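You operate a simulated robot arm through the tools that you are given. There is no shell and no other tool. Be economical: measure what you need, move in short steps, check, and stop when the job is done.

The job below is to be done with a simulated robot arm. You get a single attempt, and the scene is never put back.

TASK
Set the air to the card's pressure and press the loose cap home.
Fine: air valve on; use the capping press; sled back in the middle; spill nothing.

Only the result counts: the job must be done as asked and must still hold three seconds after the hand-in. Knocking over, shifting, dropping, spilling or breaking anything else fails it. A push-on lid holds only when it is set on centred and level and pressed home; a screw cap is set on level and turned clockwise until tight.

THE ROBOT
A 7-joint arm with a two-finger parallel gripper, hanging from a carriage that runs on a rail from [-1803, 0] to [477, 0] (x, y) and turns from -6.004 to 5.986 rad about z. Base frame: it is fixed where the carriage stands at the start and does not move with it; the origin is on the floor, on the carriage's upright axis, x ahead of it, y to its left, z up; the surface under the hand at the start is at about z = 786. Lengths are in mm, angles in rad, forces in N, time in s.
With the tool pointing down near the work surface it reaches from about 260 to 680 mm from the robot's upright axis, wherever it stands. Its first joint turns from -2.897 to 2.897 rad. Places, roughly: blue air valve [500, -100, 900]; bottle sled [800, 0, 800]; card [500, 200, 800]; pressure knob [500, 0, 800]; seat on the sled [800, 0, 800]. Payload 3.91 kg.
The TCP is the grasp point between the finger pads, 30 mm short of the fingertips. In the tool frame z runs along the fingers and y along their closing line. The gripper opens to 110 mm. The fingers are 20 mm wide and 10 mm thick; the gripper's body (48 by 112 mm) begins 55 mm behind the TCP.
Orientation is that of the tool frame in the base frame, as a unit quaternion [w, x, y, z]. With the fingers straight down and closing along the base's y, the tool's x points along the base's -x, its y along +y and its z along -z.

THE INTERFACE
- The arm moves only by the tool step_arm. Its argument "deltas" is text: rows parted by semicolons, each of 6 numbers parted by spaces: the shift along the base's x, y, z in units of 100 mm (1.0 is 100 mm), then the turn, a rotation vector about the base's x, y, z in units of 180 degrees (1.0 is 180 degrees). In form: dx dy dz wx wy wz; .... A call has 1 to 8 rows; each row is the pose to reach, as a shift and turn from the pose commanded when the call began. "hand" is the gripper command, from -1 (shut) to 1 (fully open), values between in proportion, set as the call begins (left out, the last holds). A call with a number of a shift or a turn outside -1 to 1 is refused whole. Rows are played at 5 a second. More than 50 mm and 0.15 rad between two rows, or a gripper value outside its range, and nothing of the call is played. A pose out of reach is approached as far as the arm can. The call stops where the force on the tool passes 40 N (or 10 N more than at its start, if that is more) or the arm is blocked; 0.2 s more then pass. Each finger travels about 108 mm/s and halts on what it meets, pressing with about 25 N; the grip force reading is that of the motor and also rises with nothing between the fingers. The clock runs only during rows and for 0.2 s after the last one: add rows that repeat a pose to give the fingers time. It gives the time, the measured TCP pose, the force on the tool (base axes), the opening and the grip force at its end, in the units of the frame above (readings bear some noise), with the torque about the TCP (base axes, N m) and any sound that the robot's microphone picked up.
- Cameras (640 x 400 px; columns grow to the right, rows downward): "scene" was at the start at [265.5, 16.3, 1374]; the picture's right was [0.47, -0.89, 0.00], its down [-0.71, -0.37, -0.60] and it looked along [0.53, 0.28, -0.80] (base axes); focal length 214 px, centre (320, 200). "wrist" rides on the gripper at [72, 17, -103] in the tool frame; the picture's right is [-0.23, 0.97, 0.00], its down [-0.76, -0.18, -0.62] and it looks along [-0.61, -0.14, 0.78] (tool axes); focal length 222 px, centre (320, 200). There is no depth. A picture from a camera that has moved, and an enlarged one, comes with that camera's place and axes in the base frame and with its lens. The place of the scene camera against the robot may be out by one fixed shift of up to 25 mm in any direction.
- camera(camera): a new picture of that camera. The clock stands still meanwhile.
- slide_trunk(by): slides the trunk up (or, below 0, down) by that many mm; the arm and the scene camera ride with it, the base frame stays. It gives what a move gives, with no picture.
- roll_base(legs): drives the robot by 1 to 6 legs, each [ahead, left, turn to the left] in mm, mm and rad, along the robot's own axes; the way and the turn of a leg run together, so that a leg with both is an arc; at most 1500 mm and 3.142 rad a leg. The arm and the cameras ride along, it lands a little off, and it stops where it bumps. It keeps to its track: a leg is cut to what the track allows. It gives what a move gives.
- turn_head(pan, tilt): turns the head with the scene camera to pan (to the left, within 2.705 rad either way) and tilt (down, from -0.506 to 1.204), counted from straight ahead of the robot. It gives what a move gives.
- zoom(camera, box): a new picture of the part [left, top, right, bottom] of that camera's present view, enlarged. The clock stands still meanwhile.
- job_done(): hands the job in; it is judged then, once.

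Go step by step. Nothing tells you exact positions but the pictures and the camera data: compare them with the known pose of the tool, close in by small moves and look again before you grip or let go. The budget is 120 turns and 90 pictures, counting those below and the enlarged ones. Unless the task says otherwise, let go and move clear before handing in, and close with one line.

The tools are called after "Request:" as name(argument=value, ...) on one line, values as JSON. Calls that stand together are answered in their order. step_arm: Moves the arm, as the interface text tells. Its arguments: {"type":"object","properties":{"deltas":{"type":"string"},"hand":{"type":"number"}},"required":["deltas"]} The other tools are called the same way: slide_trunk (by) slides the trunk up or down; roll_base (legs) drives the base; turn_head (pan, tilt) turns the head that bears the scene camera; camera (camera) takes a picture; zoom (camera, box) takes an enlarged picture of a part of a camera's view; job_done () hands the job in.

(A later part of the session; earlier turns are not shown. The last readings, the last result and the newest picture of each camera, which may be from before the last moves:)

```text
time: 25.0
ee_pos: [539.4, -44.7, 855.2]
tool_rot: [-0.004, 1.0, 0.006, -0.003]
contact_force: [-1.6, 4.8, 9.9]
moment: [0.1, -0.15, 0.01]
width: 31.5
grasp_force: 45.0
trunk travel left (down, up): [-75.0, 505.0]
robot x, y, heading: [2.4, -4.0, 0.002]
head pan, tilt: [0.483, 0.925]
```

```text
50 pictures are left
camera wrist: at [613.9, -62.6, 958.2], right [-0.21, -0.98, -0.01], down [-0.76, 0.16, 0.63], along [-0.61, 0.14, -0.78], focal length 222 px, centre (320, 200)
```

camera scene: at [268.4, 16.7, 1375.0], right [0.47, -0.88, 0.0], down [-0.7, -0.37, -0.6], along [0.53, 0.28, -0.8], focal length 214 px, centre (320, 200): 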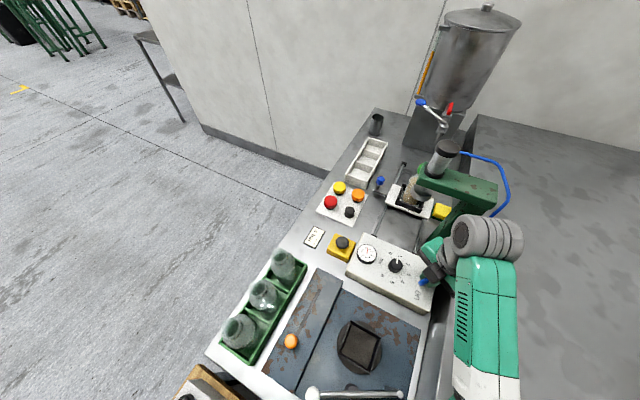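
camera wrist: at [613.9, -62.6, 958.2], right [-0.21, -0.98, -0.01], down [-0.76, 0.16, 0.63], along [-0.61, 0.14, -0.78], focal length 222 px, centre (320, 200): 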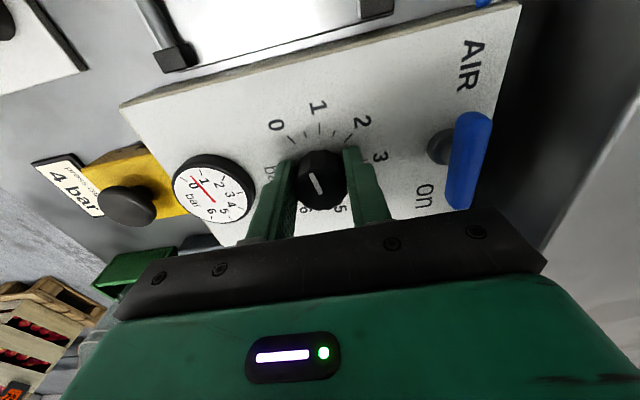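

Gripped at 31.5 mm. I lift 2 mm off the panel and turn clockwise 65° first, then compare with the gauge.

Request:
step_arm(deltas="0 0 0.02 0 0 0;0 0 0.02 0 0 -0.045;0 0 0.02 0 0 -0.09;0 0 0.02 0 0 -0.135;0 0 0.02 0 0 -0.18;0 0 0.02 0 0 -0.225;0 0 0.02 0 0 -0.27;0 0 0.02 0 0 -0.315")

Request:
step_arm(deltas="0 0 0 0 0 -0.045;0 0 0 0 0 -0.09;0 0 0 0 0 -0.135;0 0 0 0 0 -0.18;0 0 0 0 0 -0.225;0 0 0 0 0 -0.27")

Request:
camera(camera="wrist")

Request:
zoom(camera="scene", box=[340, 225, 420, 275])

```text
time: 26.9
ee_pos: [539.1, -48.2, 854.4]
tool_rot: [-0.002, 0.884, -0.468, -0.003]
contact_force: [-0.4, -2.9, -9.7]
moment: [-0.73, -0.27, 0.01]
width: 31.4
grasp_force: 44.6
trunk travel left (down, up): [-75.0, 505.0]
robot x, y, heading: [-0.1, -1.1, 0.001]
head pan, tilt: [0.483, 0.925]
stopped in row 8: the force on the tool passed its limit at 40 N (the readings are from after the stop); the commanded pose is now the measured one
```

```text
time: 28.3
ee_pos: [535.6, -48.0, 856.2]
tool_rot: [0.002, -0.612, 0.791, 0.001]
contact_force: [-23.9, -5.4, 17.5]
moment: [0.58, 0.46, 0.05]
width: 31.5
grasp_force: 45.0
trunk travel left (down, up): [-75.0, 505.0]
robot x, y, heading: [-1.4, -0.3, 0.001]
head pan, tilt: [0.483, 0.925]
```

```text
49 pictures are left
camera wrist: at [501.3, -115.4, 958.6], right [-0.89, 0.46, 0.0], down [0.36, 0.69, 0.63], along [0.29, 0.56, -0.78], focal length 222 px, centre (320, 200)
```

wrist: 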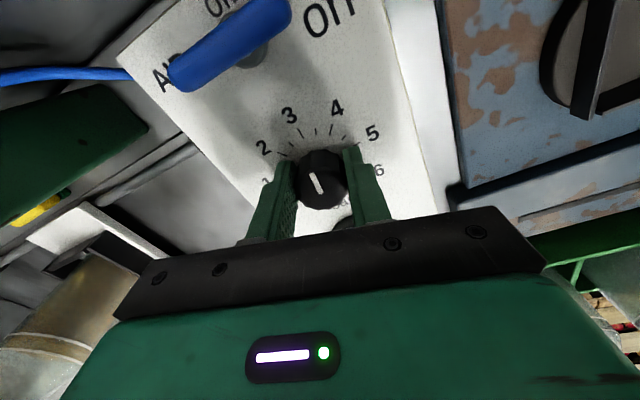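

```text
8.00 times, centred on (380, 250) of scene
camera zoom: at [264.3, 15.9, 1373.4], right [0.47, -0.88, 0.0], down [-0.71, -0.37, -0.6], along [0.53, 0.28, -0.8], focal length 1716 px, centre (-160, -200)
```

zoom: 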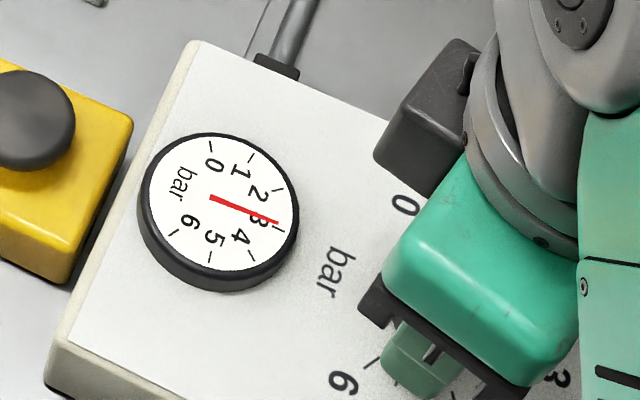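

Gauge now ~2.85. About 1.15 bar (52°) more; I turn 45° then fine-tune.

Request:
step_arm(deltas="0.04 0.02 0 0 0 -0.045;0.04 0.02 0 0 0 -0.09;0.04 0.02 0 0 0 -0.135;0.04 0.02 0 0 0 -0.18;0.04 0.02 0 0 0 -0.22;0.04 0.02 0 0 0 -0.25;0.04 0.02 0 0 0 -0.25")

Request:
zoom(camera="scene", box=[348, 233, 388, 273])

Request:
camera(camera="wrist")

```text
time: 28.7
ee_pos: [535.9, -47.7, 855.0]
tool_rot: [0.0, -0.576, 0.818, 0.001]
contact_force: [-21.1, -3.5, 8.7]
moment: [-0.31, 1.16, 0.08]
width: 31.4
grasp_force: 44.8
trunk travel left (down, up): [-75.0, 505.0]
robot x, y, heading: [1.6, 1.8, 0.004]
head pan, tilt: [0.483, 0.925]
stopped in row 1: the force on the tool passed its limit at 43 N (the readings are from after the stop); the commanded pose is now the measured one
```

```text
10.00 times, centred on (368, 253) of scene
camera zoom: at [263.7, 15.9, 1373.0], right [0.47, -0.88, 0.0], down [-0.71, -0.37, -0.6], along [0.53, 0.28, -0.8], focal length 2145 px, centre (-160, -330)
```

zoom: 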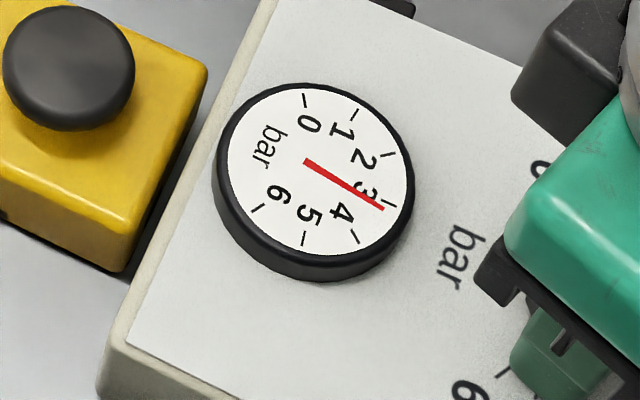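

```text
46 pictures are left
camera wrist: at [496.0, -111.5, 958.8], right [-0.84, 0.54, 0.0], down [0.43, 0.66, 0.62], along [0.34, 0.53, -0.78], focal length 222 px, centre (320, 200)
```

wrist: 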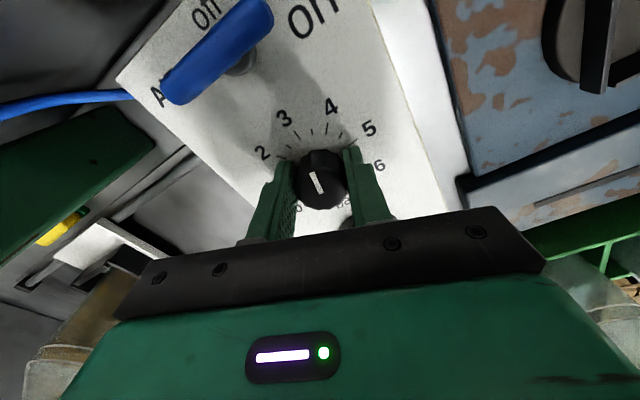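

Gauge about 3.1–3.2. I shift slightly in -x to relieve side load and turn 27° more.

Request:
step_arm(deltas="-0.02 0 0 0 0 0;-0.02 0 0 0 0 -0.03;-0.02 0 0 0 0 -0.06;-0.02 0 0 0 0 -0.09;-0.02 0 0 0 0 -0.12;-0.02 0 0 0 0 -0.15;-0.02 0 0 0 0 -0.15;-0.02 0 0 0 0 -0.15")

Request:
zoom(camera="scene", box=[348, 233, 388, 273])

```text
time: 30.5
ee_pos: [533.7, -47.4, 855.8]
tool_rot: [0.001, -0.369, 0.929, 0.0]
contact_force: [-13.8, -4.8, -16.9]
moment: [-0.04, 0.26, 0.02]
width: 31.2
grasp_force: 44.8
trunk travel left (down, up): [-75.0, 505.0]
robot x, y, heading: [1.3, 0.3, -0.001]
head pan, tilt: [0.483, 0.925]
```

```text
10.00 times, centred on (368, 253) of scene
camera zoom: at [263.9, 16.1, 1373.0], right [0.47, -0.88, 0.0], down [-0.71, -0.37, -0.6], along [0.53, 0.28, -0.8], focal length 2145 px, centre (-160, -330)
```

zoom: 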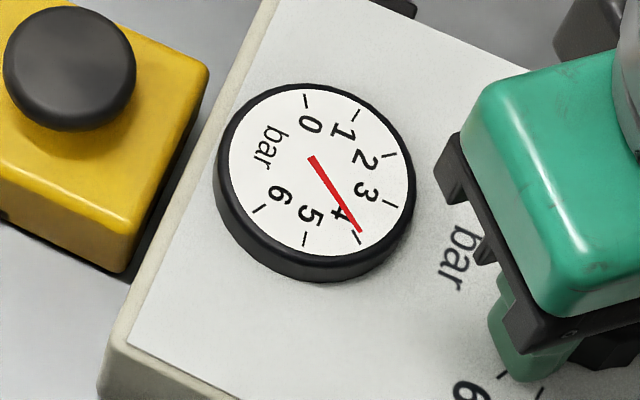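

Gauge about 3.9. I turn 4° more, then release and check pointer and gauge.

Request:
step_arm(deltas="0 0 0 0 0 -0.012;0 0 0 0 0 -0.022;0 0 0 0 0 -0.022;0 0 0 0 0 -0.022;0 0 0 0 0 -0.022")

Request:
step_arm(deltas="0 0 0 0 0 0;0 0 0 0 0 0;0 0 0.4 0 0 0;0 0 0.8 0 0 0;-0.3 0 1 0 0 0;-0.3 0 1 0 0 0", hand=0.1)

Request:
zoom(camera="scene", box=[348, 233, 388, 273])

Request:
camera(camera="wrist")

```text
time: 31.7
ee_pos: [533.4, -46.7, 855.3]
tool_rot: [0.001, -0.336, 0.942, 0.0]
contact_force: [-14.3, -4.3, -17.6]
moment: [-0.26, 0.57, 0.06]
width: 31.5
grasp_force: 45.0
trunk travel left (down, up): [-75.0, 505.0]
robot x, y, heading: [0.4, -0.4, 0.002]
head pan, tilt: [0.483, 0.925]
```

```text
time: 33.1
ee_pos: [508.7, -44.3, 957.3]
tool_rot: [0.002, -0.336, 0.942, -0.001]
contact_force: [1.1, 0.5, 0.3]
moment: [0.01, -0.02, 0.02]
width: 60.5
grasp_force: 0.0
trunk travel left (down, up): [-75.0, 505.0]
robot x, y, heading: [2.4, 4.0, -0.002]
head pan, tilt: [0.483, 0.925]
```

```text
10.00 times, centred on (368, 253) of scene
camera zoom: at [266.6, 16.5, 1373.9], right [0.47, -0.88, 0.0], down [-0.71, -0.37, -0.6], along [0.53, 0.28, -0.8], focal length 2145 px, centre (-160, -330)
```

zoom: 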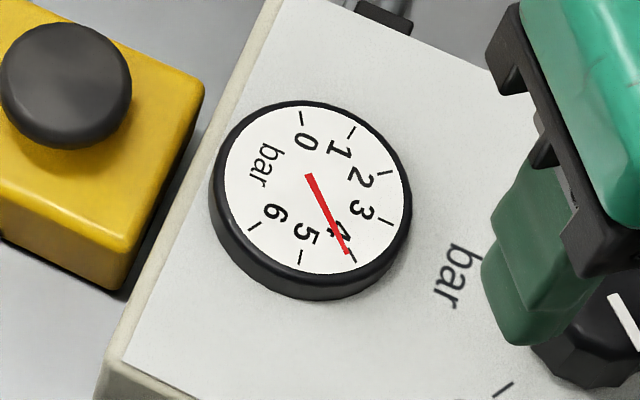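

```text
43 pictures are left
camera wrist: at [442.4, -77.1, 1060.5], right [-0.44, 0.9, 0.0], down [0.7, 0.34, 0.63], along [0.56, 0.28, -0.78], focal length 222 px, centre (320, 200)
```

wrist: 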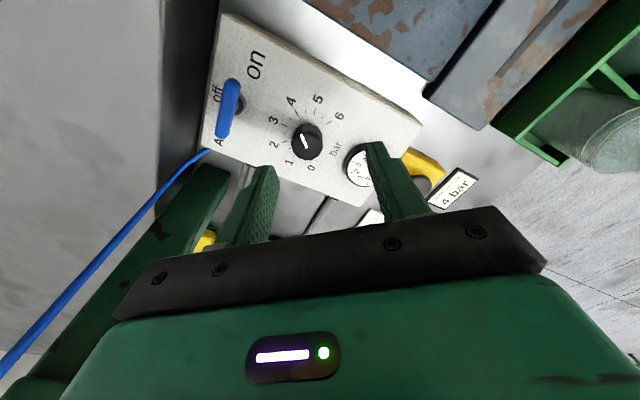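

The needle is on 4. I check the knob pointer too, in a zoom.

Request:
zoom(camera="wrist", box=[250, 80, 378, 190])

```text
3.64 times, centred on (314, 135) of wrist
camera zoom: at [442.4, -77.1, 1060.5], right [-0.44, 0.9, 0.0], down [0.7, 0.34, 0.63], along [0.56, 0.28, -0.78], focal length 808 px, centre (342, 436)
```

zoom: 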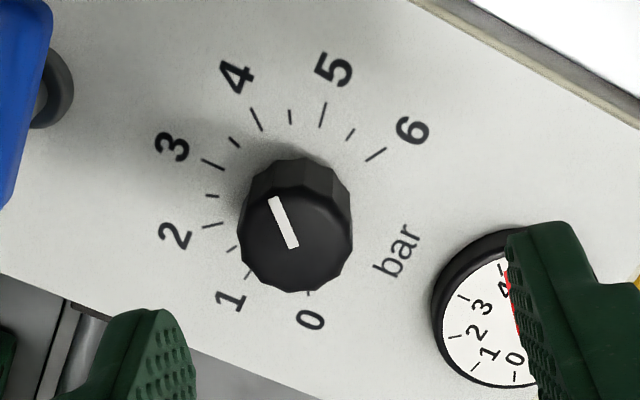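

Pointer is parallel to the 4 tick. The sled's blue handle triangulates to about (802, 82, 845). I raise the arm and bring it to the left, turning to yaw −90° on the way, before driving forward.

Request:
step_arm(deltas="0 0.15 0.3 0 0 -0.045;-0.1 0.35 0.5 0 0 -0.09;-0.2 0.55 0.7 0 0 -0.135;-0.3 0.75 0.9 0 0 -0.18;-0.4 1 1 0 0 -0.225;-0.4 1 1 0 0 -0.27;-0.4 1 1 0 0 -0.315;-0.4 1 1 0 0 -0.36")

Request:
step_arm(deltas="-0.1 0.3 0.2 0 0 -0.045;-0.2 0.6 0.4 0 0 -0.09;-0.3 0.9 0.6 0 0 -0.135;-0.4 1 0.8 0 0 -0.18;-0.4 1 0.8 0 0 -0.225;-0.4 1 0.8 0 0 -0.27;-0.4 1 0.8 0 0 -0.315;-0.4 1 0.8 0 0 -0.35")

```text
time: 34.9
ee_pos: [468.6, 53.6, 1058.5]
tool_rot: [0.001, 0.221, 0.975, -0.002]
contact_force: [0.8, -0.2, 0.1]
moment: [-0.02, -0.02, 0.03]
width: 60.2
grasp_force: 0.1
trunk travel left (down, up): [-75.0, 505.0]
robot x, y, heading: [1.7, -3.3, -0.002]
head pan, tilt: [0.483, 0.925]
```

```text
time: 36.7
ee_pos: [428.6, 154.3, 1137.7]
tool_rot: [0.0, 0.698, 0.716, -0.003]
contact_force: [-1.1, 0.2, 0.1]
moment: [0.01, 0.0, -0.01]
width: 60.4
grasp_force: 0.0
trunk travel left (down, up): [-75.0, 505.0]
robot x, y, heading: [3.8, -2.4, -0.001]
head pan, tilt: [0.483, 0.925]
```

Now I drive the carriage 250 mm forward and look at sled, bottle and press.

Request:
roll_base(legs=[[250, 0, 0]])

Request:
camera(camera="scene")

Request:
camera(camera="wrist")

```text
time: 38.5
ee_pos: [675.6, 153.9, 1138.0]
tool_rot: [0.002, 0.697, 0.717, -0.003]
contact_force: [0.0, -0.4, 0.2]
moment: [-0.02, 0.02, -0.02]
width: 60.5
grasp_force: 0.0
trunk travel left (down, up): [-75.0, 505.0]
robot x, y, heading: [242.9, 0.2, -0.002]
head pan, tilt: [0.483, 0.925]
```

```text
41 pictures are left
camera scene: at [513.7, 16.6, 1374.0], right [0.47, -0.88, 0.0], down [-0.71, -0.37, -0.6], along [0.53, 0.28, -0.8], focal length 214 px, centre (320, 200)
```

scene: 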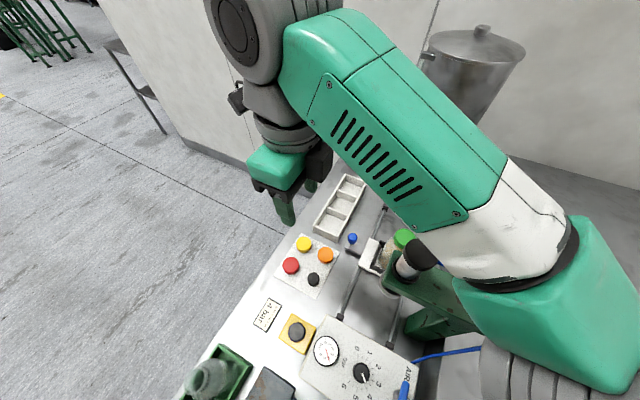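

```text
40 pictures are left
camera wrist: at [690.8, 226.9, 1240.7], right [0.98, -0.2, 0.0], down [-0.16, -0.76, 0.63], along [-0.13, -0.62, -0.78], focal length 222 px, centre (320, 200)
```

wrist: 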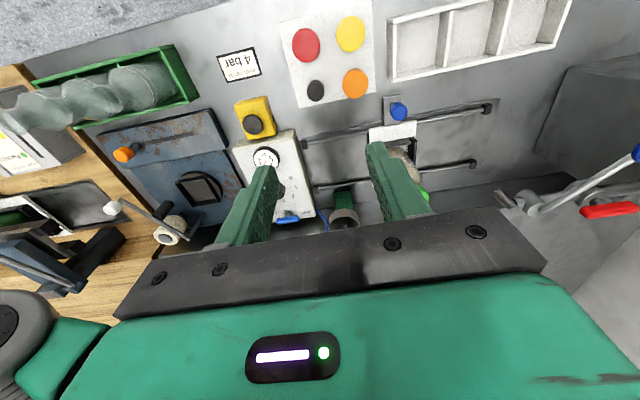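

Request:
zoom(camera="wrist", box=[300, 80, 492, 240])

Request:
zoom(camera="scene", box=[310, 200, 470, 320])

```text
2.50 times, centred on (396, 160) of wrist
camera zoom: at [690.8, 226.9, 1240.7], right [0.98, -0.2, 0.0], down [-0.16, -0.76, 0.63], along [-0.13, -0.62, -0.78], focal length 555 px, centre (130, 300)
```

zoom: 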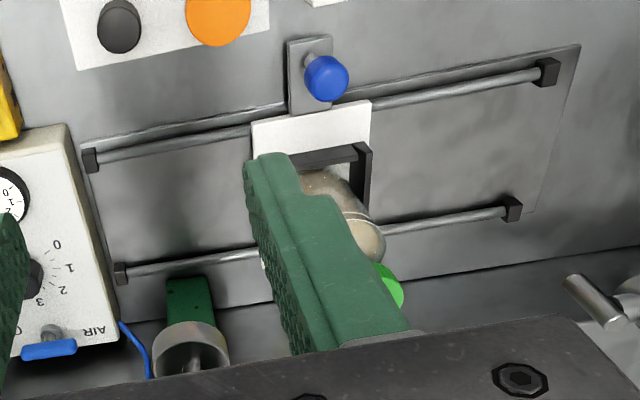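

```text
3.33 times, centred on (390, 260) of scene
camera zoom: at [513.7, 16.6, 1374.0], right [0.47, -0.88, 0.0], down [-0.71, -0.37, -0.6], along [0.53, 0.28, -0.8], focal length 715 px, centre (87, 0)
```

zoom: 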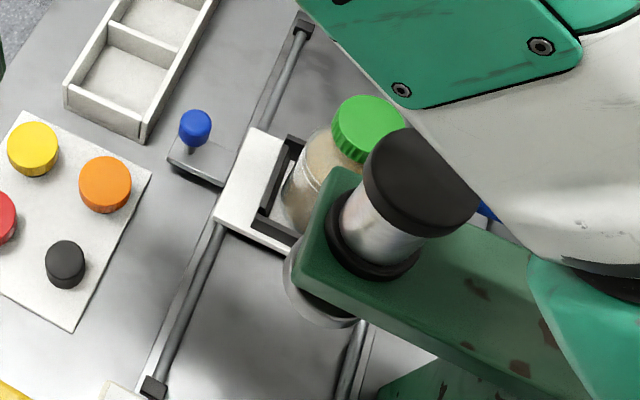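

Sled travel runs to x≈670 (press end, press head x≈677) and x≈923 (filler end); the middle is x≈796, where it is now. Handle at (801, 80, 845). I approach it from above.

Request:
step_arm(deltas="0.35 -0.15 -0.25 0 0 0;0.7 -0.3 -0.5 0 0 0;1 -0.5 -0.8 0 0 -0.008;1 -0.74 -1 0 0 -0.008")

Request:
step_arm(deltas="0.25 0 -0.35 0 0 0;0.25 0 -0.7 0 0 0;0.25 0 -1 0 0 0;0.25 0 -1 0 0 0")

Request:
camera(camera="wrist")

Request:
camera(camera="scene")

```text
time: 39.5
ee_pos: [772.4, 80.7, 1036.4]
tool_rot: [0.001, 0.706, 0.708, -0.004]
contact_force: [-0.2, 0.5, 0.4]
moment: [-0.02, -0.02, 0.02]
width: 60.5
grasp_force: 0.1
trunk travel left (down, up): [-75.0, 505.0]
robot x, y, heading: [246.6, 0.1, -0.003]
head pan, tilt: [0.483, 0.925]
```

```text
time: 40.7
ee_pos: [840.1, 32.8, 1013.3]
tool_rot: [0.068, 0.721, 0.689, 0.026]
contact_force: [0.2, 0.5, 0.4]
moment: [-0.01, 0.0, -0.02]
width: 60.3
grasp_force: 0.1
trunk travel left (down, up): [-75.0, 505.0]
robot x, y, heading: [247.3, 3.4, -0.009]
head pan, tilt: [0.483, 0.925]
stopped in row 4: the arm was blocked; the commanded pose is now the measured one
```

```text
37 pictures are left
camera wrist: at [847.2, 110.6, 1114.1], right [0.95, -0.27, 0.14], down [-0.3, -0.71, 0.64], along [-0.07, -0.65, -0.76], focal length 222 px, centre (320, 200)
```

wrist: 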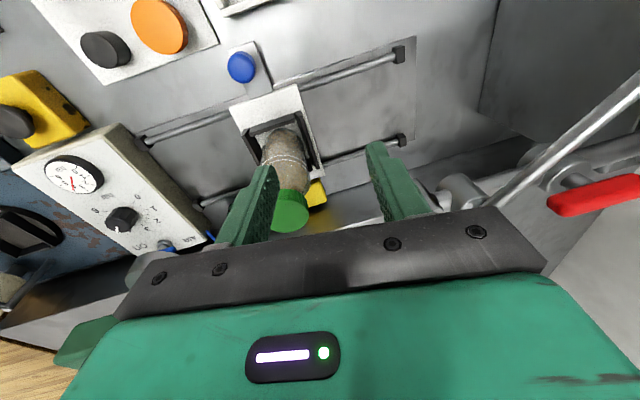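

```text
36 pictures are left
camera scene: at [525.6, 2.2, 1378.6], right [0.46, -0.89, 0.02], down [-0.7, -0.37, -0.61], along [0.55, 0.26, -0.79], focal length 214 px, centre (320, 200)
```

scene: 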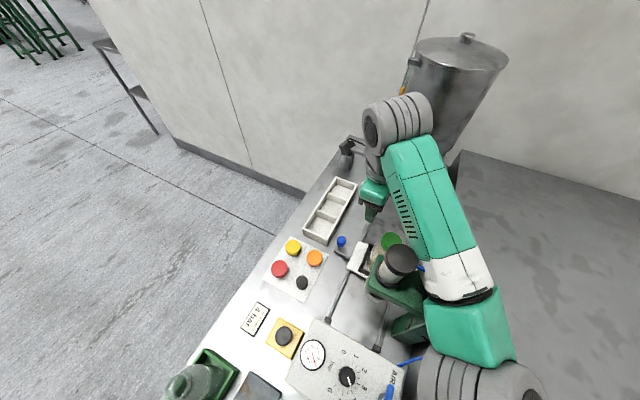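

A link of the arm got blocked (likely the forearm above the press). I back up by reversing, then raise the trunk so the arm hangs more steeply.

Request:
step_arm(deltas="-0.1 0.1 0.3 0 0 0;-0.3 0.25 0.6 0 0 0;-0.5 0.45 0.9 0 0 0")

Request:
camera(camera="scene")

```text
time: 41.5
ee_pos: [766.6, 110.4, 1080.9]
tool_rot: [0.05, 0.713, 0.699, 0.019]
contact_force: [-0.6, 0.0, -0.2]
moment: [-0.01, 0.01, -0.03]
width: 60.7
grasp_force: 0.0
trunk travel left (down, up): [-75.0, 505.0]
robot x, y, heading: [249.0, 0.3, 0.0]
head pan, tilt: [0.483, 0.925]
```

```text
35 pictures are left
camera scene: at [512.5, 16.8, 1373.4], right [0.46, -0.89, 0.0], down [-0.71, -0.37, -0.6], along [0.53, 0.28, -0.8], focal length 214 px, centre (320, 200)
```

scene: 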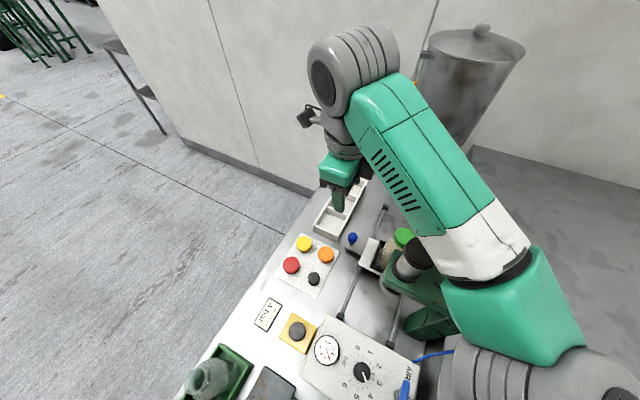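

Scene is intact. I raise the trunk 220 mm, straighten the tool, and pull the hand back before rolling 150 mm ahead.

Request:
slide_trunk(by=220)

Request:
step_arm(deltas="-0.3 0 0 0.014 0.031 0.006;-0.6 0 0 0.014 0.031 0.006;-1 0 0 0.014 0.031 0.006")

Request:
roll_base(legs=[[150, 0, 0]])

Request:
camera(camera="scene")

```text
time: 43.8
ee_pos: [768.1, 106.9, 1302.9]
tool_rot: [0.052, 0.714, 0.698, 0.018]
contact_force: [-0.2, 0.2, -0.4]
moment: [0.03, 0.03, 0.01]
width: 60.6
grasp_force: 0.1
trunk travel left (down, up): [-295.0, 285.0]
robot x, y, heading: [249.4, 1.2, -0.007]
head pan, tilt: [0.483, 0.925]
```

```text
time: 44.6
ee_pos: [669.0, 109.1, 1301.7]
tool_rot: [0.002, 0.709, 0.706, 0.0]
contact_force: [0.8, 0.6, 0.1]
moment: [0.03, 0.0, 0.0]
width: 60.6
grasp_force: 0.1
trunk travel left (down, up): [-295.0, 285.0]
robot x, y, heading: [247.2, 3.7, -0.002]
head pan, tilt: [0.483, 0.925]
```

```text
time: 46.0
ee_pos: [820.0, 109.7, 1301.2]
tool_rot: [0.001, 0.709, 0.706, 0.0]
contact_force: [-0.2, -0.3, -0.3]
moment: [0.01, -0.02, -0.01]
width: 60.6
grasp_force: 0.1
trunk travel left (down, up): [-295.0, 285.0]
robot x, y, heading: [396.7, -0.0, -0.007]
head pan, tilt: [0.483, 0.925]
```

```text
34 pictures are left
camera scene: at [664.5, 15.1, 1593.9], right [0.46, -0.89, 0.0], down [-0.71, -0.37, -0.6], along [0.53, 0.28, -0.8], focal length 214 px, centre (320, 200)
```

scene: 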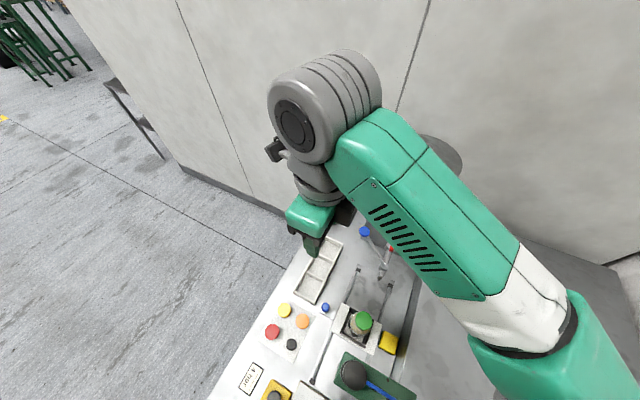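

Better. I descend over the handle in stages.

Request:
step_arm(deltas="-0.1 -0.1 -0.35 0 0 0;-0.19 -0.2 -0.7 0 0 0;-0.19 -0.28 -1 0 0 0")

Request:
step_arm(deltas="0 0 -0.4 0 0 0;0 0 -0.8 0 0 0;0 0 -1 0 0 0")

Request:
step_arm(deltas="0 0 -0.4 0 0 0;0 0 -0.8 0 0 0;0 0 -1 0 0 0;0 0 -1 0 0 0")

Request:
camera(camera="scene")

Request:
camera(camera="wrist")

```text
time: 46.8
ee_pos: [802.5, 83.2, 1204.4]
tool_rot: [0.001, 0.709, 0.705, 0.0]
contact_force: [-0.1, -0.1, -1.1]
moment: [-0.01, 0.02, 0.02]
width: 60.7
grasp_force: 0.1
trunk travel left (down, up): [-295.0, 285.0]
robot x, y, heading: [396.5, 2.0, -0.004]
head pan, tilt: [0.483, 0.925]
```

```text
time: 47.6
ee_pos: [803.0, 79.8, 1100.8]
tool_rot: [0.001, 0.709, 0.705, 0.0]
contact_force: [0.0, -0.3, 0.3]
moment: [0.02, -0.01, 0.03]
width: 60.5
grasp_force: 0.0
trunk travel left (down, up): [-295.0, 285.0]
robot x, y, heading: [398.2, -1.5, -0.006]
head pan, tilt: [0.483, 0.925]
```

```text
time: 48.8
ee_pos: [827.3, 49.6, 1019.4]
tool_rot: [0.024, 0.719, 0.695, 0.01]
contact_force: [-0.8, -1.0, 0.3]
moment: [0.02, -0.01, -0.02]
width: 60.4
grasp_force: 0.0
trunk travel left (down, up): [-295.0, 285.0]
robot x, y, heading: [399.1, -0.4, -0.012]
head pan, tilt: [0.483, 0.925]
stopped in row 4: the arm was blocked; the commanded pose is now the measured one
```

```text
33 pictures are left
camera scene: at [672.1, 6.1, 1596.0], right [0.46, -0.89, 0.01], down [-0.7, -0.37, -0.6], along [0.54, 0.27, -0.8], focal length 214 px, centre (320, 200)
```

scene: 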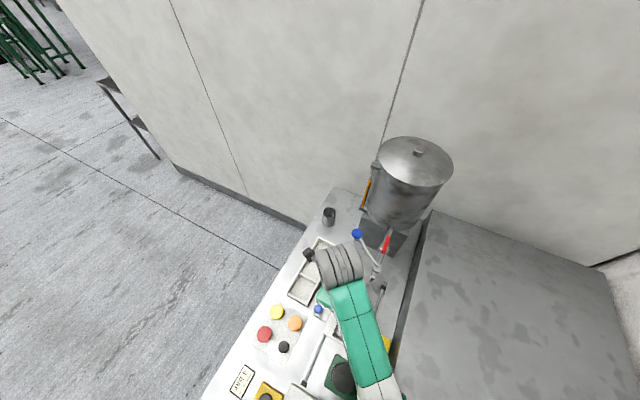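

```text
32 pictures are left
camera wrist: at [842.2, 123.3, 1121.9], right [0.96, -0.26, 0.05], down [-0.23, -0.74, 0.63], along [-0.13, -0.62, -0.78], focal length 222 px, centre (320, 200)
```

wrist: 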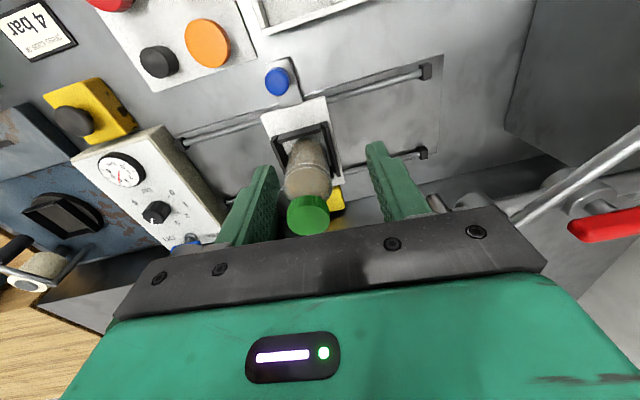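

Blocked again at about the same height, so something fixed touches the arm. I zoom on the contact region before backing off.

Request:
zoom(camera="scene", box=[290, 210, 420, 400])

```text
2.11 times, centred on (355, 305) of scene
camera zoom: at [672.1, 6.1, 1596.0], right [0.46, -0.89, 0.01], down [-0.7, -0.37, -0.6], along [0.54, 0.27, -0.8], focal length 452 px, centre (246, -21)
```

zoom: 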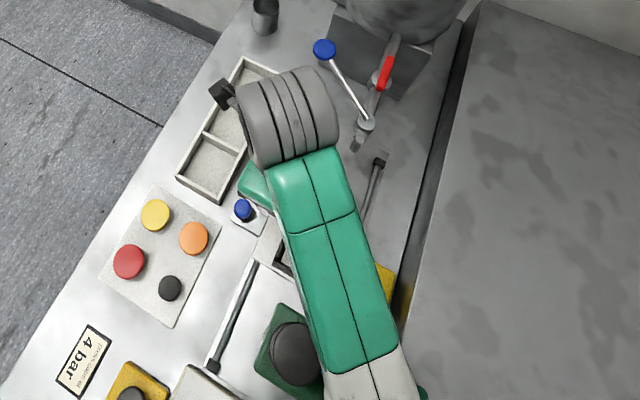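

The forearm lies beside the press cylinder, so it's the forearm that jams. I back up, go to the front end of the rail, raise the trunk, and tilt the hand so the wrist stays on the +y side.

Request:
step_arm(deltas="-0.1 0.1 0.3 0 0 0;-0.25 0.3 0.6 0 0 0;-0.25 0.4 0.9 -0.005 0.015 0;-0.25 0.4 1 -0.005 0.015 0")

Request:
slide_trunk(by=120)

Request:
step_arm(deltas="-0.3 0.2 0 -0.04 0 0;-0.6 0.4 0 -0.08 0 0;-0.8 0.6 0 -0.12 0 0;-0.8 0.6 0 -0.15 0 0;-0.8 0.6 0 -0.15 0 0")

Request:
roll_base(legs=[[78, 0, 0]])

Request:
camera(camera="scene")

```text
time: 49.8
ee_pos: [784.4, 111.2, 1108.8]
tool_rot: [-0.001, 0.716, 0.698, -0.017]
contact_force: [0.2, -0.7, 0.1]
moment: [0.03, -0.01, -0.02]
width: 60.4
grasp_force: 0.0
trunk travel left (down, up): [-295.0, 285.0]
robot x, y, heading: [399.1, -3.1, -0.009]
head pan, tilt: [0.483, 0.925]
```

```text
time: 51.3
ee_pos: [786.0, 110.4, 1228.6]
tool_rot: [0.0, 0.716, 0.698, -0.016]
contact_force: [-0.5, 0.8, 0.1]
moment: [-0.02, -0.01, 0.03]
width: 60.5
grasp_force: 0.0
trunk travel left (down, up): [-415.0, 165.0]
robot x, y, heading: [398.6, -1.7, -0.007]
head pan, tilt: [0.483, 0.925]
```

```text
time: 52.5
ee_pos: [813.1, 135.3, 1203.5]
tool_rot: [0.166, 0.694, 0.677, -0.18]
contact_force: [-0.2, -0.4, -0.1]
moment: [-0.02, -0.01, -0.01]
width: 60.7
grasp_force: 0.2
out of reach, approached as far as the arm can: row 1, 2, 3, 4, 5
trunk travel left (down, up): [-415.0, 165.0]
robot x, y, heading: [399.6, 1.7, -0.005]
head pan, tilt: [0.483, 0.925]
```

```text
time: 53.5
ee_pos: [886.7, 135.3, 1202.9]
tool_rot: [0.166, 0.694, 0.677, -0.179]
contact_force: [-0.1, 0.5, -0.3]
moment: [0.03, 0.0, 0.05]
width: 60.2
grasp_force: 0.1
trunk travel left (down, up): [-415.0, 165.0]
robot x, y, heading: [472.3, 1.6, -0.007]
head pan, tilt: [0.483, 0.925]
```

```text
30 pictures are left
camera scene: at [739.3, 14.4, 1713.9], right [0.46, -0.89, 0.0], down [-0.71, -0.37, -0.6], along [0.54, 0.28, -0.8], focal length 214 px, centre (320, 200)
```

scene: 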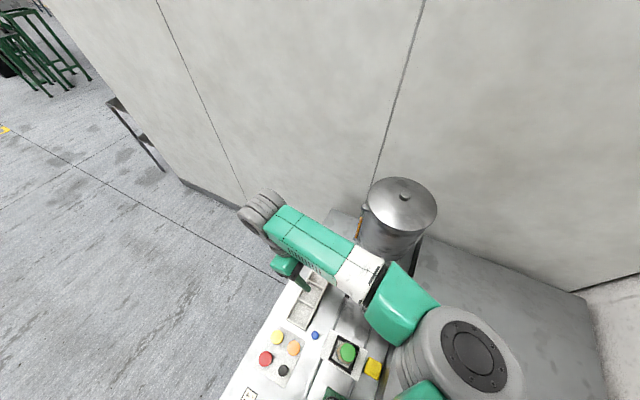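

Clear view now. I send a small downward move to see where the commanded pose stands.

Request:
step_arm(deltas="0 0 -0.3 0 0 0;0 0 -0.6 0 0 0;0 0 -0.6 0 0 0")

```text
time: 54.3
ee_pos: [887.6, 134.4, 1144.4]
tool_rot: [0.165, 0.694, 0.678, -0.179]
contact_force: [-0.7, 0.3, -0.8]
moment: [0.03, 0.0, 0.02]
width: 60.5
grasp_force: 0.1
trunk travel left (down, up): [-415.0, 165.0]
robot x, y, heading: [473.2, 2.5, -0.011]
head pan, tilt: [0.483, 0.925]
```

Request:
step_arm(deltas="-0.2 -0.15 -0.3 0 0 0;-0.45 -0.3 -0.6 0 0 0;-0.65 -0.4 -0.9 0 0 0;-0.86 -0.4 -1 0 0 0;-0.86 -0.4 -1 0 0 0")

Request:
camera(camera="scene")

Request:
camera(camera="wrist")

```text
time: 55.5
ee_pos: [800.0, 94.8, 1044.3]
tool_rot: [0.165, 0.694, 0.677, -0.179]
contact_force: [-0.1, 0.1, -0.5]
moment: [0.0, 0.0, 0.03]
width: 60.4
grasp_force: 0.0
trunk travel left (down, up): [-415.0, 165.0]
robot x, y, heading: [472.6, -0.5, -0.008]
head pan, tilt: [0.483, 0.925]
```

```text
29 pictures are left
camera scene: at [739.3, 14.4, 1713.9], right [0.46, -0.89, 0.0], down [-0.71, -0.37, -0.6], along [0.54, 0.28, -0.8], focal length 214 px, centre (320, 200)
```

scene: 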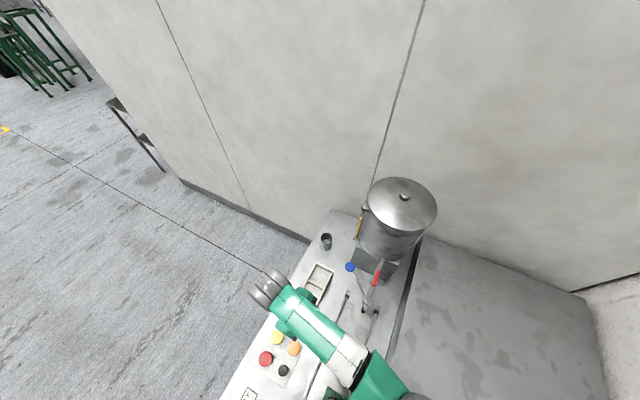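

```text
28 pictures are left
camera wrist: at [821.7, 206.4, 1101.2], right [0.97, -0.23, 0.1], down [-0.18, -0.37, 0.91], along [-0.17, -0.9, -0.4], focal length 222 px, centre (320, 200)
```

wrist: 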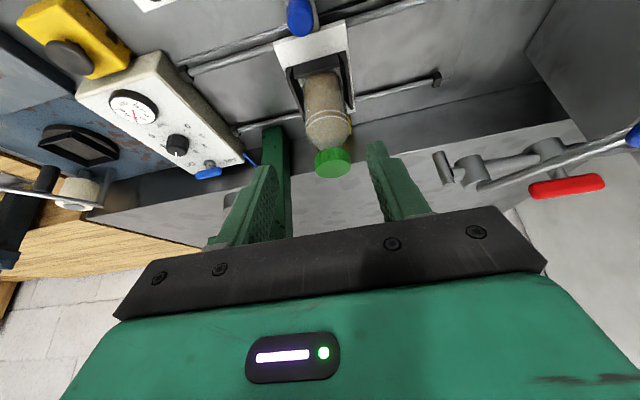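

No jam this time. Continuing down toward the handle.

Request:
step_arm(deltas="0 0 -0.4 0 0 0;0 -0.05 -0.8 0 0 0;0 -0.1 -1 0 0 0;0 -0.1 -1 0 0 0")

Request:
camera(camera="wrist")

Request:
camera(camera="scene")

```text
time: 56.7
ee_pos: [821.0, 81.9, 965.1]
tool_rot: [0.176, 0.699, 0.673, -0.164]
contact_force: [0.2, -1.2, -0.6]
moment: [-0.02, 0.0, 0.0]
width: 60.3
grasp_force: 0.1
trunk travel left (down, up): [-415.0, 165.0]
robot x, y, heading: [474.8, 1.1, -0.008]
head pan, tilt: [0.483, 0.925]
stopped in row 4: the arm was blocked; the commanded pose is now the measured one
```

```text
27 pictures are left
camera wrist: at [840.8, 192.5, 1022.1], right [0.96, -0.23, 0.13], down [-0.21, -0.38, 0.9], along [-0.16, -0.9, -0.41], focal length 222 px, centre (320, 200)
```

wrist: 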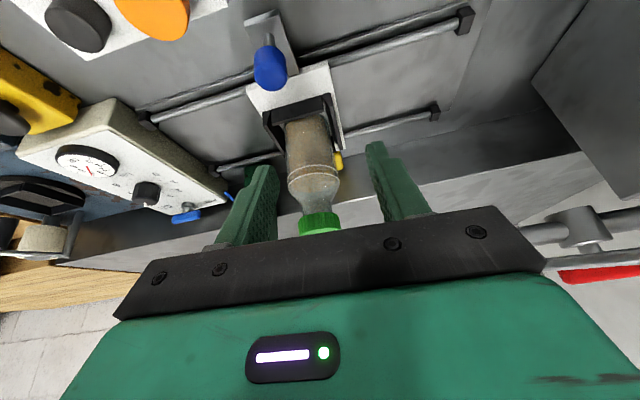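

```text
26 pictures are left
camera scene: at [742.5, 15.2, 1721.7], right [0.46, -0.89, 0.0], down [-0.7, -0.37, -0.61], along [0.54, 0.28, -0.79], focal length 214 px, centre (320, 200)
```

scene: 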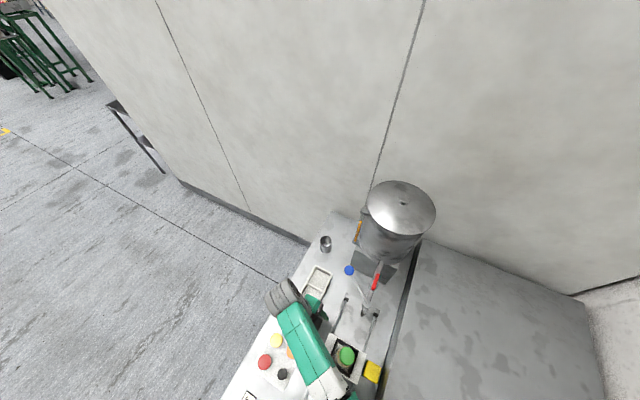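

The elbow is hanging low onto the press. I back up, raise the trunk to its limit so the arm stretches more, and lower again.

Request:
step_arm(deltas="-0.1 0.05 0.3 0 0 0;-0.2 0.1 0.6 0 0 0;-0.2 0.1 0.6 0 0 0")

Request:
slide_trunk(by=165)

Request:
step_arm(deltas="0 0 -0.4 0 0 0;0 0 -0.8 0 0 0;0 0 -1 0 0 0")

Request:
step_arm(deltas="0 0 -0.4 0 0 0;0 0 -0.8 0 0 0;0 0 -1 0 0 0")

Request:
camera(camera="scene")

```text
time: 57.5
ee_pos: [785.9, 89.7, 1005.4]
tool_rot: [0.17, 0.697, 0.675, -0.173]
contact_force: [-1.0, 0.0, -0.1]
moment: [-0.02, 0.0, 0.01]
width: 60.7
grasp_force: 0.0
trunk travel left (down, up): [-415.0, 165.0]
robot x, y, heading: [473.9, -2.1, -0.006]
head pan, tilt: [0.483, 0.925]
```

```text
time: 59.4
ee_pos: [785.2, 90.9, 1173.6]
tool_rot: [0.17, 0.696, 0.675, -0.173]
contact_force: [0.1, -0.1, 0.1]
moment: [0.01, 0.02, 0.0]
width: 60.5
grasp_force: 0.0
trunk travel left (down, up): [-580.0, 0.0]
robot x, y, heading: [472.2, -0.8, -0.007]
head pan, tilt: [0.483, 0.925]
```

```text
time: 60.2
ee_pos: [788.8, 90.9, 1074.9]
tool_rot: [0.171, 0.696, 0.676, -0.173]
contact_force: [0.4, 0.9, 0.5]
moment: [0.02, -0.02, 0.01]
width: 60.3
grasp_force: 0.1
trunk travel left (down, up): [-580.0, 0.0]
robot x, y, heading: [476.2, 0.2, -0.011]
head pan, tilt: [0.483, 0.925]
```

```text
time: 61.0
ee_pos: [786.0, 89.8, 976.2]
tool_rot: [0.171, 0.696, 0.676, -0.173]
contact_force: [0.7, 0.0, -0.7]
moment: [-0.01, -0.02, 0.01]
width: 60.6
grasp_force: 0.0
trunk travel left (down, up): [-580.0, 0.0]
robot x, y, heading: [473.6, 0.2, -0.004]
head pan, tilt: [0.483, 0.925]
```

```text
25 pictures are left
camera scene: at [739.2, 14.4, 1879.0], right [0.46, -0.89, 0.0], down [-0.71, -0.37, -0.6], along [0.54, 0.28, -0.8], focal length 214 px, centre (320, 200)
```

scene: 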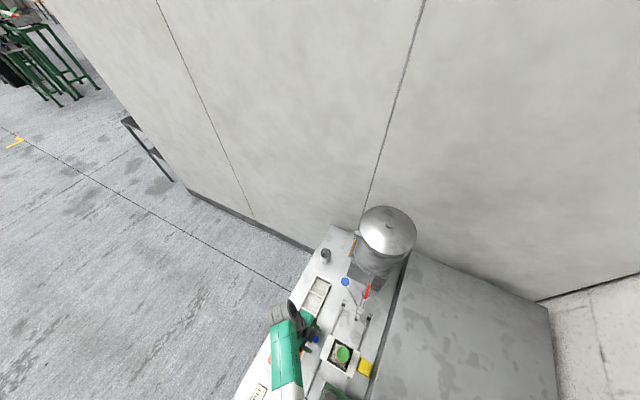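

Clear. Down another 70 mm aligned on the handle, then look.

Request:
step_arm(deltas="0.1 -0.05 -0.35 0 0 0;0.15 -0.08 -0.65 0 0 0;0.15 -0.08 -0.65 0 0 0")

Request:
camera(camera="wrist")

Request:
zoom(camera="scene", box=[250, 270, 410, 400])

```text
time: 61.8
ee_pos: [802.3, 81.4, 909.9]
tool_rot: [0.172, 0.697, 0.675, -0.172]
contact_force: [-0.7, 0.1, -0.2]
moment: [0.0, 0.0, -0.01]
width: 60.6
grasp_force: 0.0
trunk travel left (down, up): [-580.0, 0.0]
robot x, y, heading: [476.6, -0.4, -0.009]
head pan, tilt: [0.483, 0.925]
```

```text
24 pictures are left
camera wrist: at [821.5, 192.7, 966.9], right [0.97, -0.23, 0.11], down [-0.19, -0.37, 0.91], along [-0.17, -0.9, -0.41], focal length 222 px, centre (320, 200)
```

wrist: 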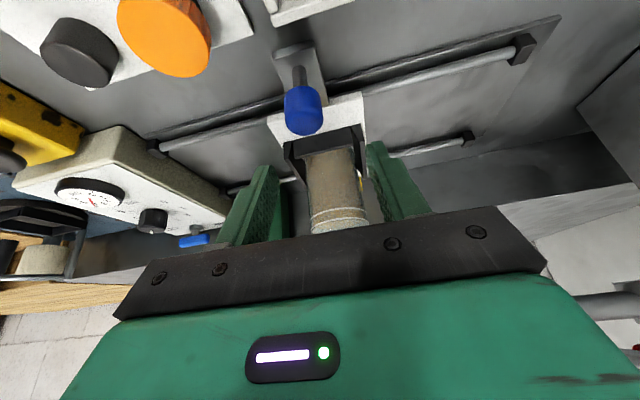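

```text
3.08 times, centred on (330, 335) of scene
camera zoom: at [739.2, 14.4, 1879.0], right [0.46, -0.89, 0.0], down [-0.71, -0.37, -0.6], along [0.54, 0.28, -0.8], focal length 660 px, centre (289, -215)
```

zoom: 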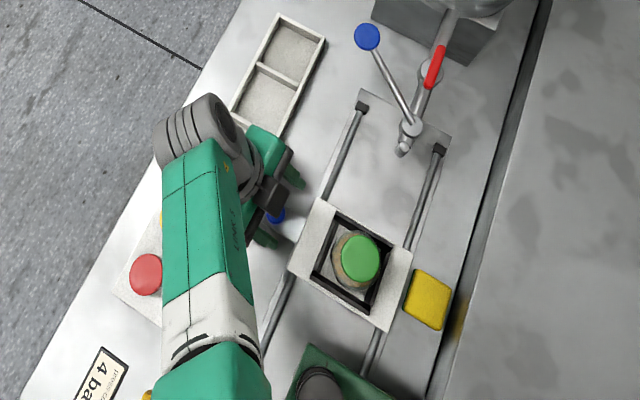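

Handle at (796, 79). I lower onto it with x −5 mm.

Request:
step_arm(deltas="-0.05 0 -0.3 0 0 0;-0.05 0 -0.57 0 0 0;-0.05 0 -0.57 0 0 0")

Request:
camera(camera="wrist")

```text
time: 62.6
ee_pos: [796.0, 83.2, 878.6]
tool_rot: [0.171, 0.697, 0.675, -0.172]
contact_force: [-0.2, 0.2, 0.6]
moment: [-0.02, 0.01, 0.01]
width: 60.5
grasp_force: 0.0
out of reach, approached as far as the arm can: row 2, 3
trunk travel left (down, up): [-580.0, 0.0]
robot x, y, heading: [474.8, 0.9, -0.005]
head pan, tilt: [0.483, 0.925]
```

```text
22 pictures are left
camera wrist: at [817.3, 194.7, 936.6], right [0.97, -0.23, 0.11], down [-0.19, -0.37, 0.91], along [-0.17, -0.9, -0.41], focal length 222 px, centre (320, 200)
```

wrist: 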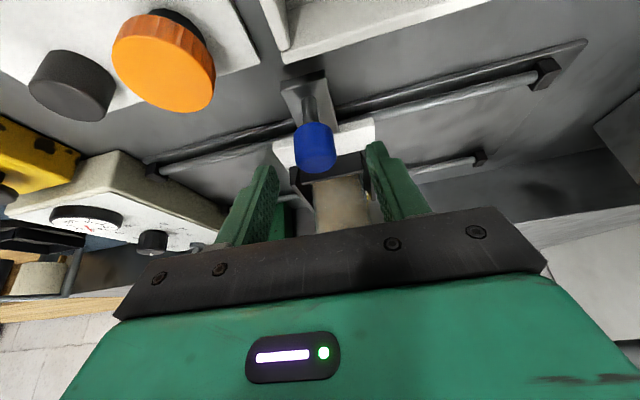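

Reach ends at z≈878, so I lower the trunk 28 mm, which carries the hand down to the handle.

Request:
slide_trunk(by=-28)

Request:
zoom(camera="wrist", box=[200, 60, 456, 260])

```text
time: 63.3
ee_pos: [797.2, 82.7, 851.4]
tool_rot: [0.171, 0.697, 0.675, -0.171]
contact_force: [0.3, 0.2, 0.3]
moment: [0.02, -0.01, 0.0]
width: 60.2
grasp_force: 0.1
trunk travel left (down, up): [-552.0, 28.0]
robot x, y, heading: [475.2, -0.1, -0.005]
head pan, tilt: [0.483, 0.925]
```

```text
2.00 times, centred on (328, 160) of wrist
camera zoom: at [817.2, 194.5, 908.5], right [0.97, -0.23, 0.11], down [-0.19, -0.37, 0.91], along [-0.17, -0.9, -0.41], focal length 444 px, centre (304, 280)
```

zoom: 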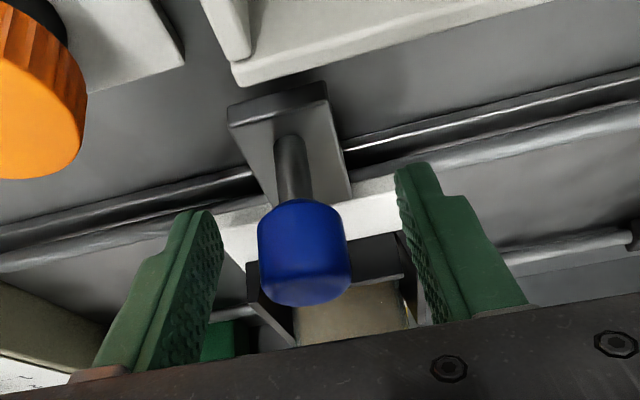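

The knob sits right at the grasp point. I close the fingers on it.

Request:
step_arm(deltas="0 0 0 0 0 0;0 0 0 0 0 0;0 0 0 0 0 0", hand=-1)

Request:
zoom(camera="scene", box=[250, 270, 410, 400])

```text
time: 64.1
ee_pos: [796.6, 83.3, 851.3]
tool_rot: [0.172, 0.696, 0.676, -0.172]
contact_force: [-1.4, -1.2, 0.3]
moment: [0.07, 0.02, -0.05]
width: 25.2
grasp_force: 44.7
trunk travel left (down, up): [-552.0, 28.0]
robot x, y, heading: [475.0, -2.1, -0.009]
head pan, tilt: [0.483, 0.925]
```

```text
3.08 times, centred on (330, 335) of scene
camera zoom: at [739.2, 14.4, 1851.0], right [0.46, -0.89, 0.0], down [-0.71, -0.37, -0.6], along [0.54, 0.28, -0.8], focal length 660 px, centre (289, -215)
```

zoom: 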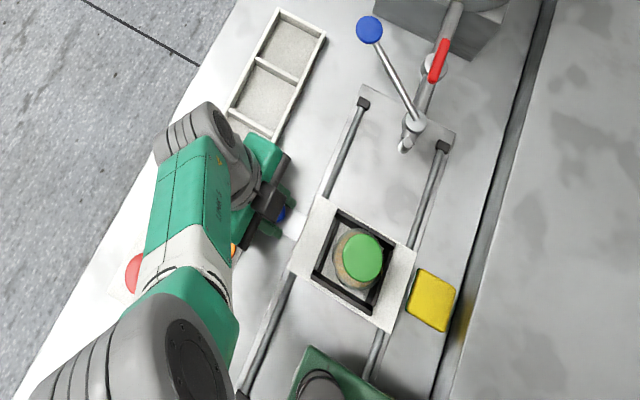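

Gripped (25 mm), sled middle corresponds to TCP x≈796.5. I draw the sled toward the press by rolling the carriage back 60 mm first.

Request:
roll_base(legs=[[-60, 0, 0]])

Request:
zoom(camera="scene", box=[250, 270, 410, 400])

```text
time: 65.1
ee_pos: [737.7, 82.8, 850.8]
tool_rot: [0.171, 0.696, 0.676, -0.172]
contact_force: [-1.4, -0.3, 2.9]
moment: [-0.25, 0.17, -0.14]
width: 25.8
grasp_force: 45.3
trunk travel left (down, up): [-552.0, 28.0]
robot x, y, heading: [415.2, -1.6, -0.005]
head pan, tilt: [0.483, 0.925]
```

```text
3.08 times, centred on (330, 335) of scene
camera zoom: at [680.6, 14.6, 1851.0], right [0.46, -0.89, 0.0], down [-0.71, -0.37, -0.6], along [0.54, 0.28, -0.8], focal length 660 px, centre (289, -215)
```

zoom: 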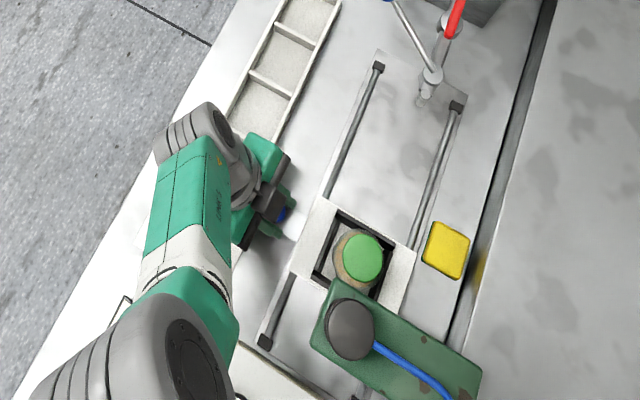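

Sled follows smoothly. Another 45 mm by the carriage, then the rest with the force-limited arm.

Request:
roll_base(legs=[[-45, 0, 0]])

Request:
step_arm(deltas="-0.05 0 0 0 0 0;-0.1 0 0 0 0 0;-0.15 0 0 0 0 0;-0.2 0 0 0 0 0;-0.25 0 0 0 0 0;-0.3 0 0 0 0 0;-0.35 0 0 0 0 0")

Request:
zoom(camera="scene", box=[250, 270, 410, 400])

```text
time: 66.0
ee_pos: [693.3, 82.7, 850.5]
tool_rot: [0.172, 0.696, 0.676, -0.171]
contact_force: [-0.5, 0.4, 2.8]
moment: [-0.06, 0.17, -0.06]
width: 25.3
grasp_force: 45.3
trunk travel left (down, up): [-552.0, 28.0]
robot x, y, heading: [370.0, 0.7, -0.004]
head pan, tilt: [0.483, 0.925]
```

```text
time: 67.2
ee_pos: [676.2, 83.6, 851.6]
tool_rot: [0.172, 0.696, 0.677, -0.167]
contact_force: [18.4, -1.1, -33.9]
moment: [-0.53, -0.04, 0.08]
width: 25.4
grasp_force: 45.5
trunk travel left (down, up): [-552.0, 28.0]
robot x, y, heading: [372.4, 0.1, -0.006]
head pan, tilt: [0.483, 0.925]
stopped in row 5: the force on the tool passed its limit at 49 N (the readings are from after the stop); the commanded pose is now the measured one
```

```text
3.08 times, centred on (330, 335) of scene
camera zoom: at [636.8, 14.0, 1850.7], right [0.46, -0.89, 0.0], down [-0.71, -0.37, -0.6], along [0.54, 0.28, -0.8], focal length 660 px, centre (289, -215)
```

zoom: 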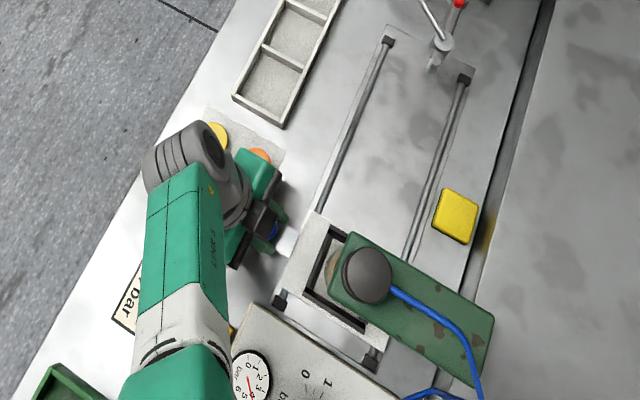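

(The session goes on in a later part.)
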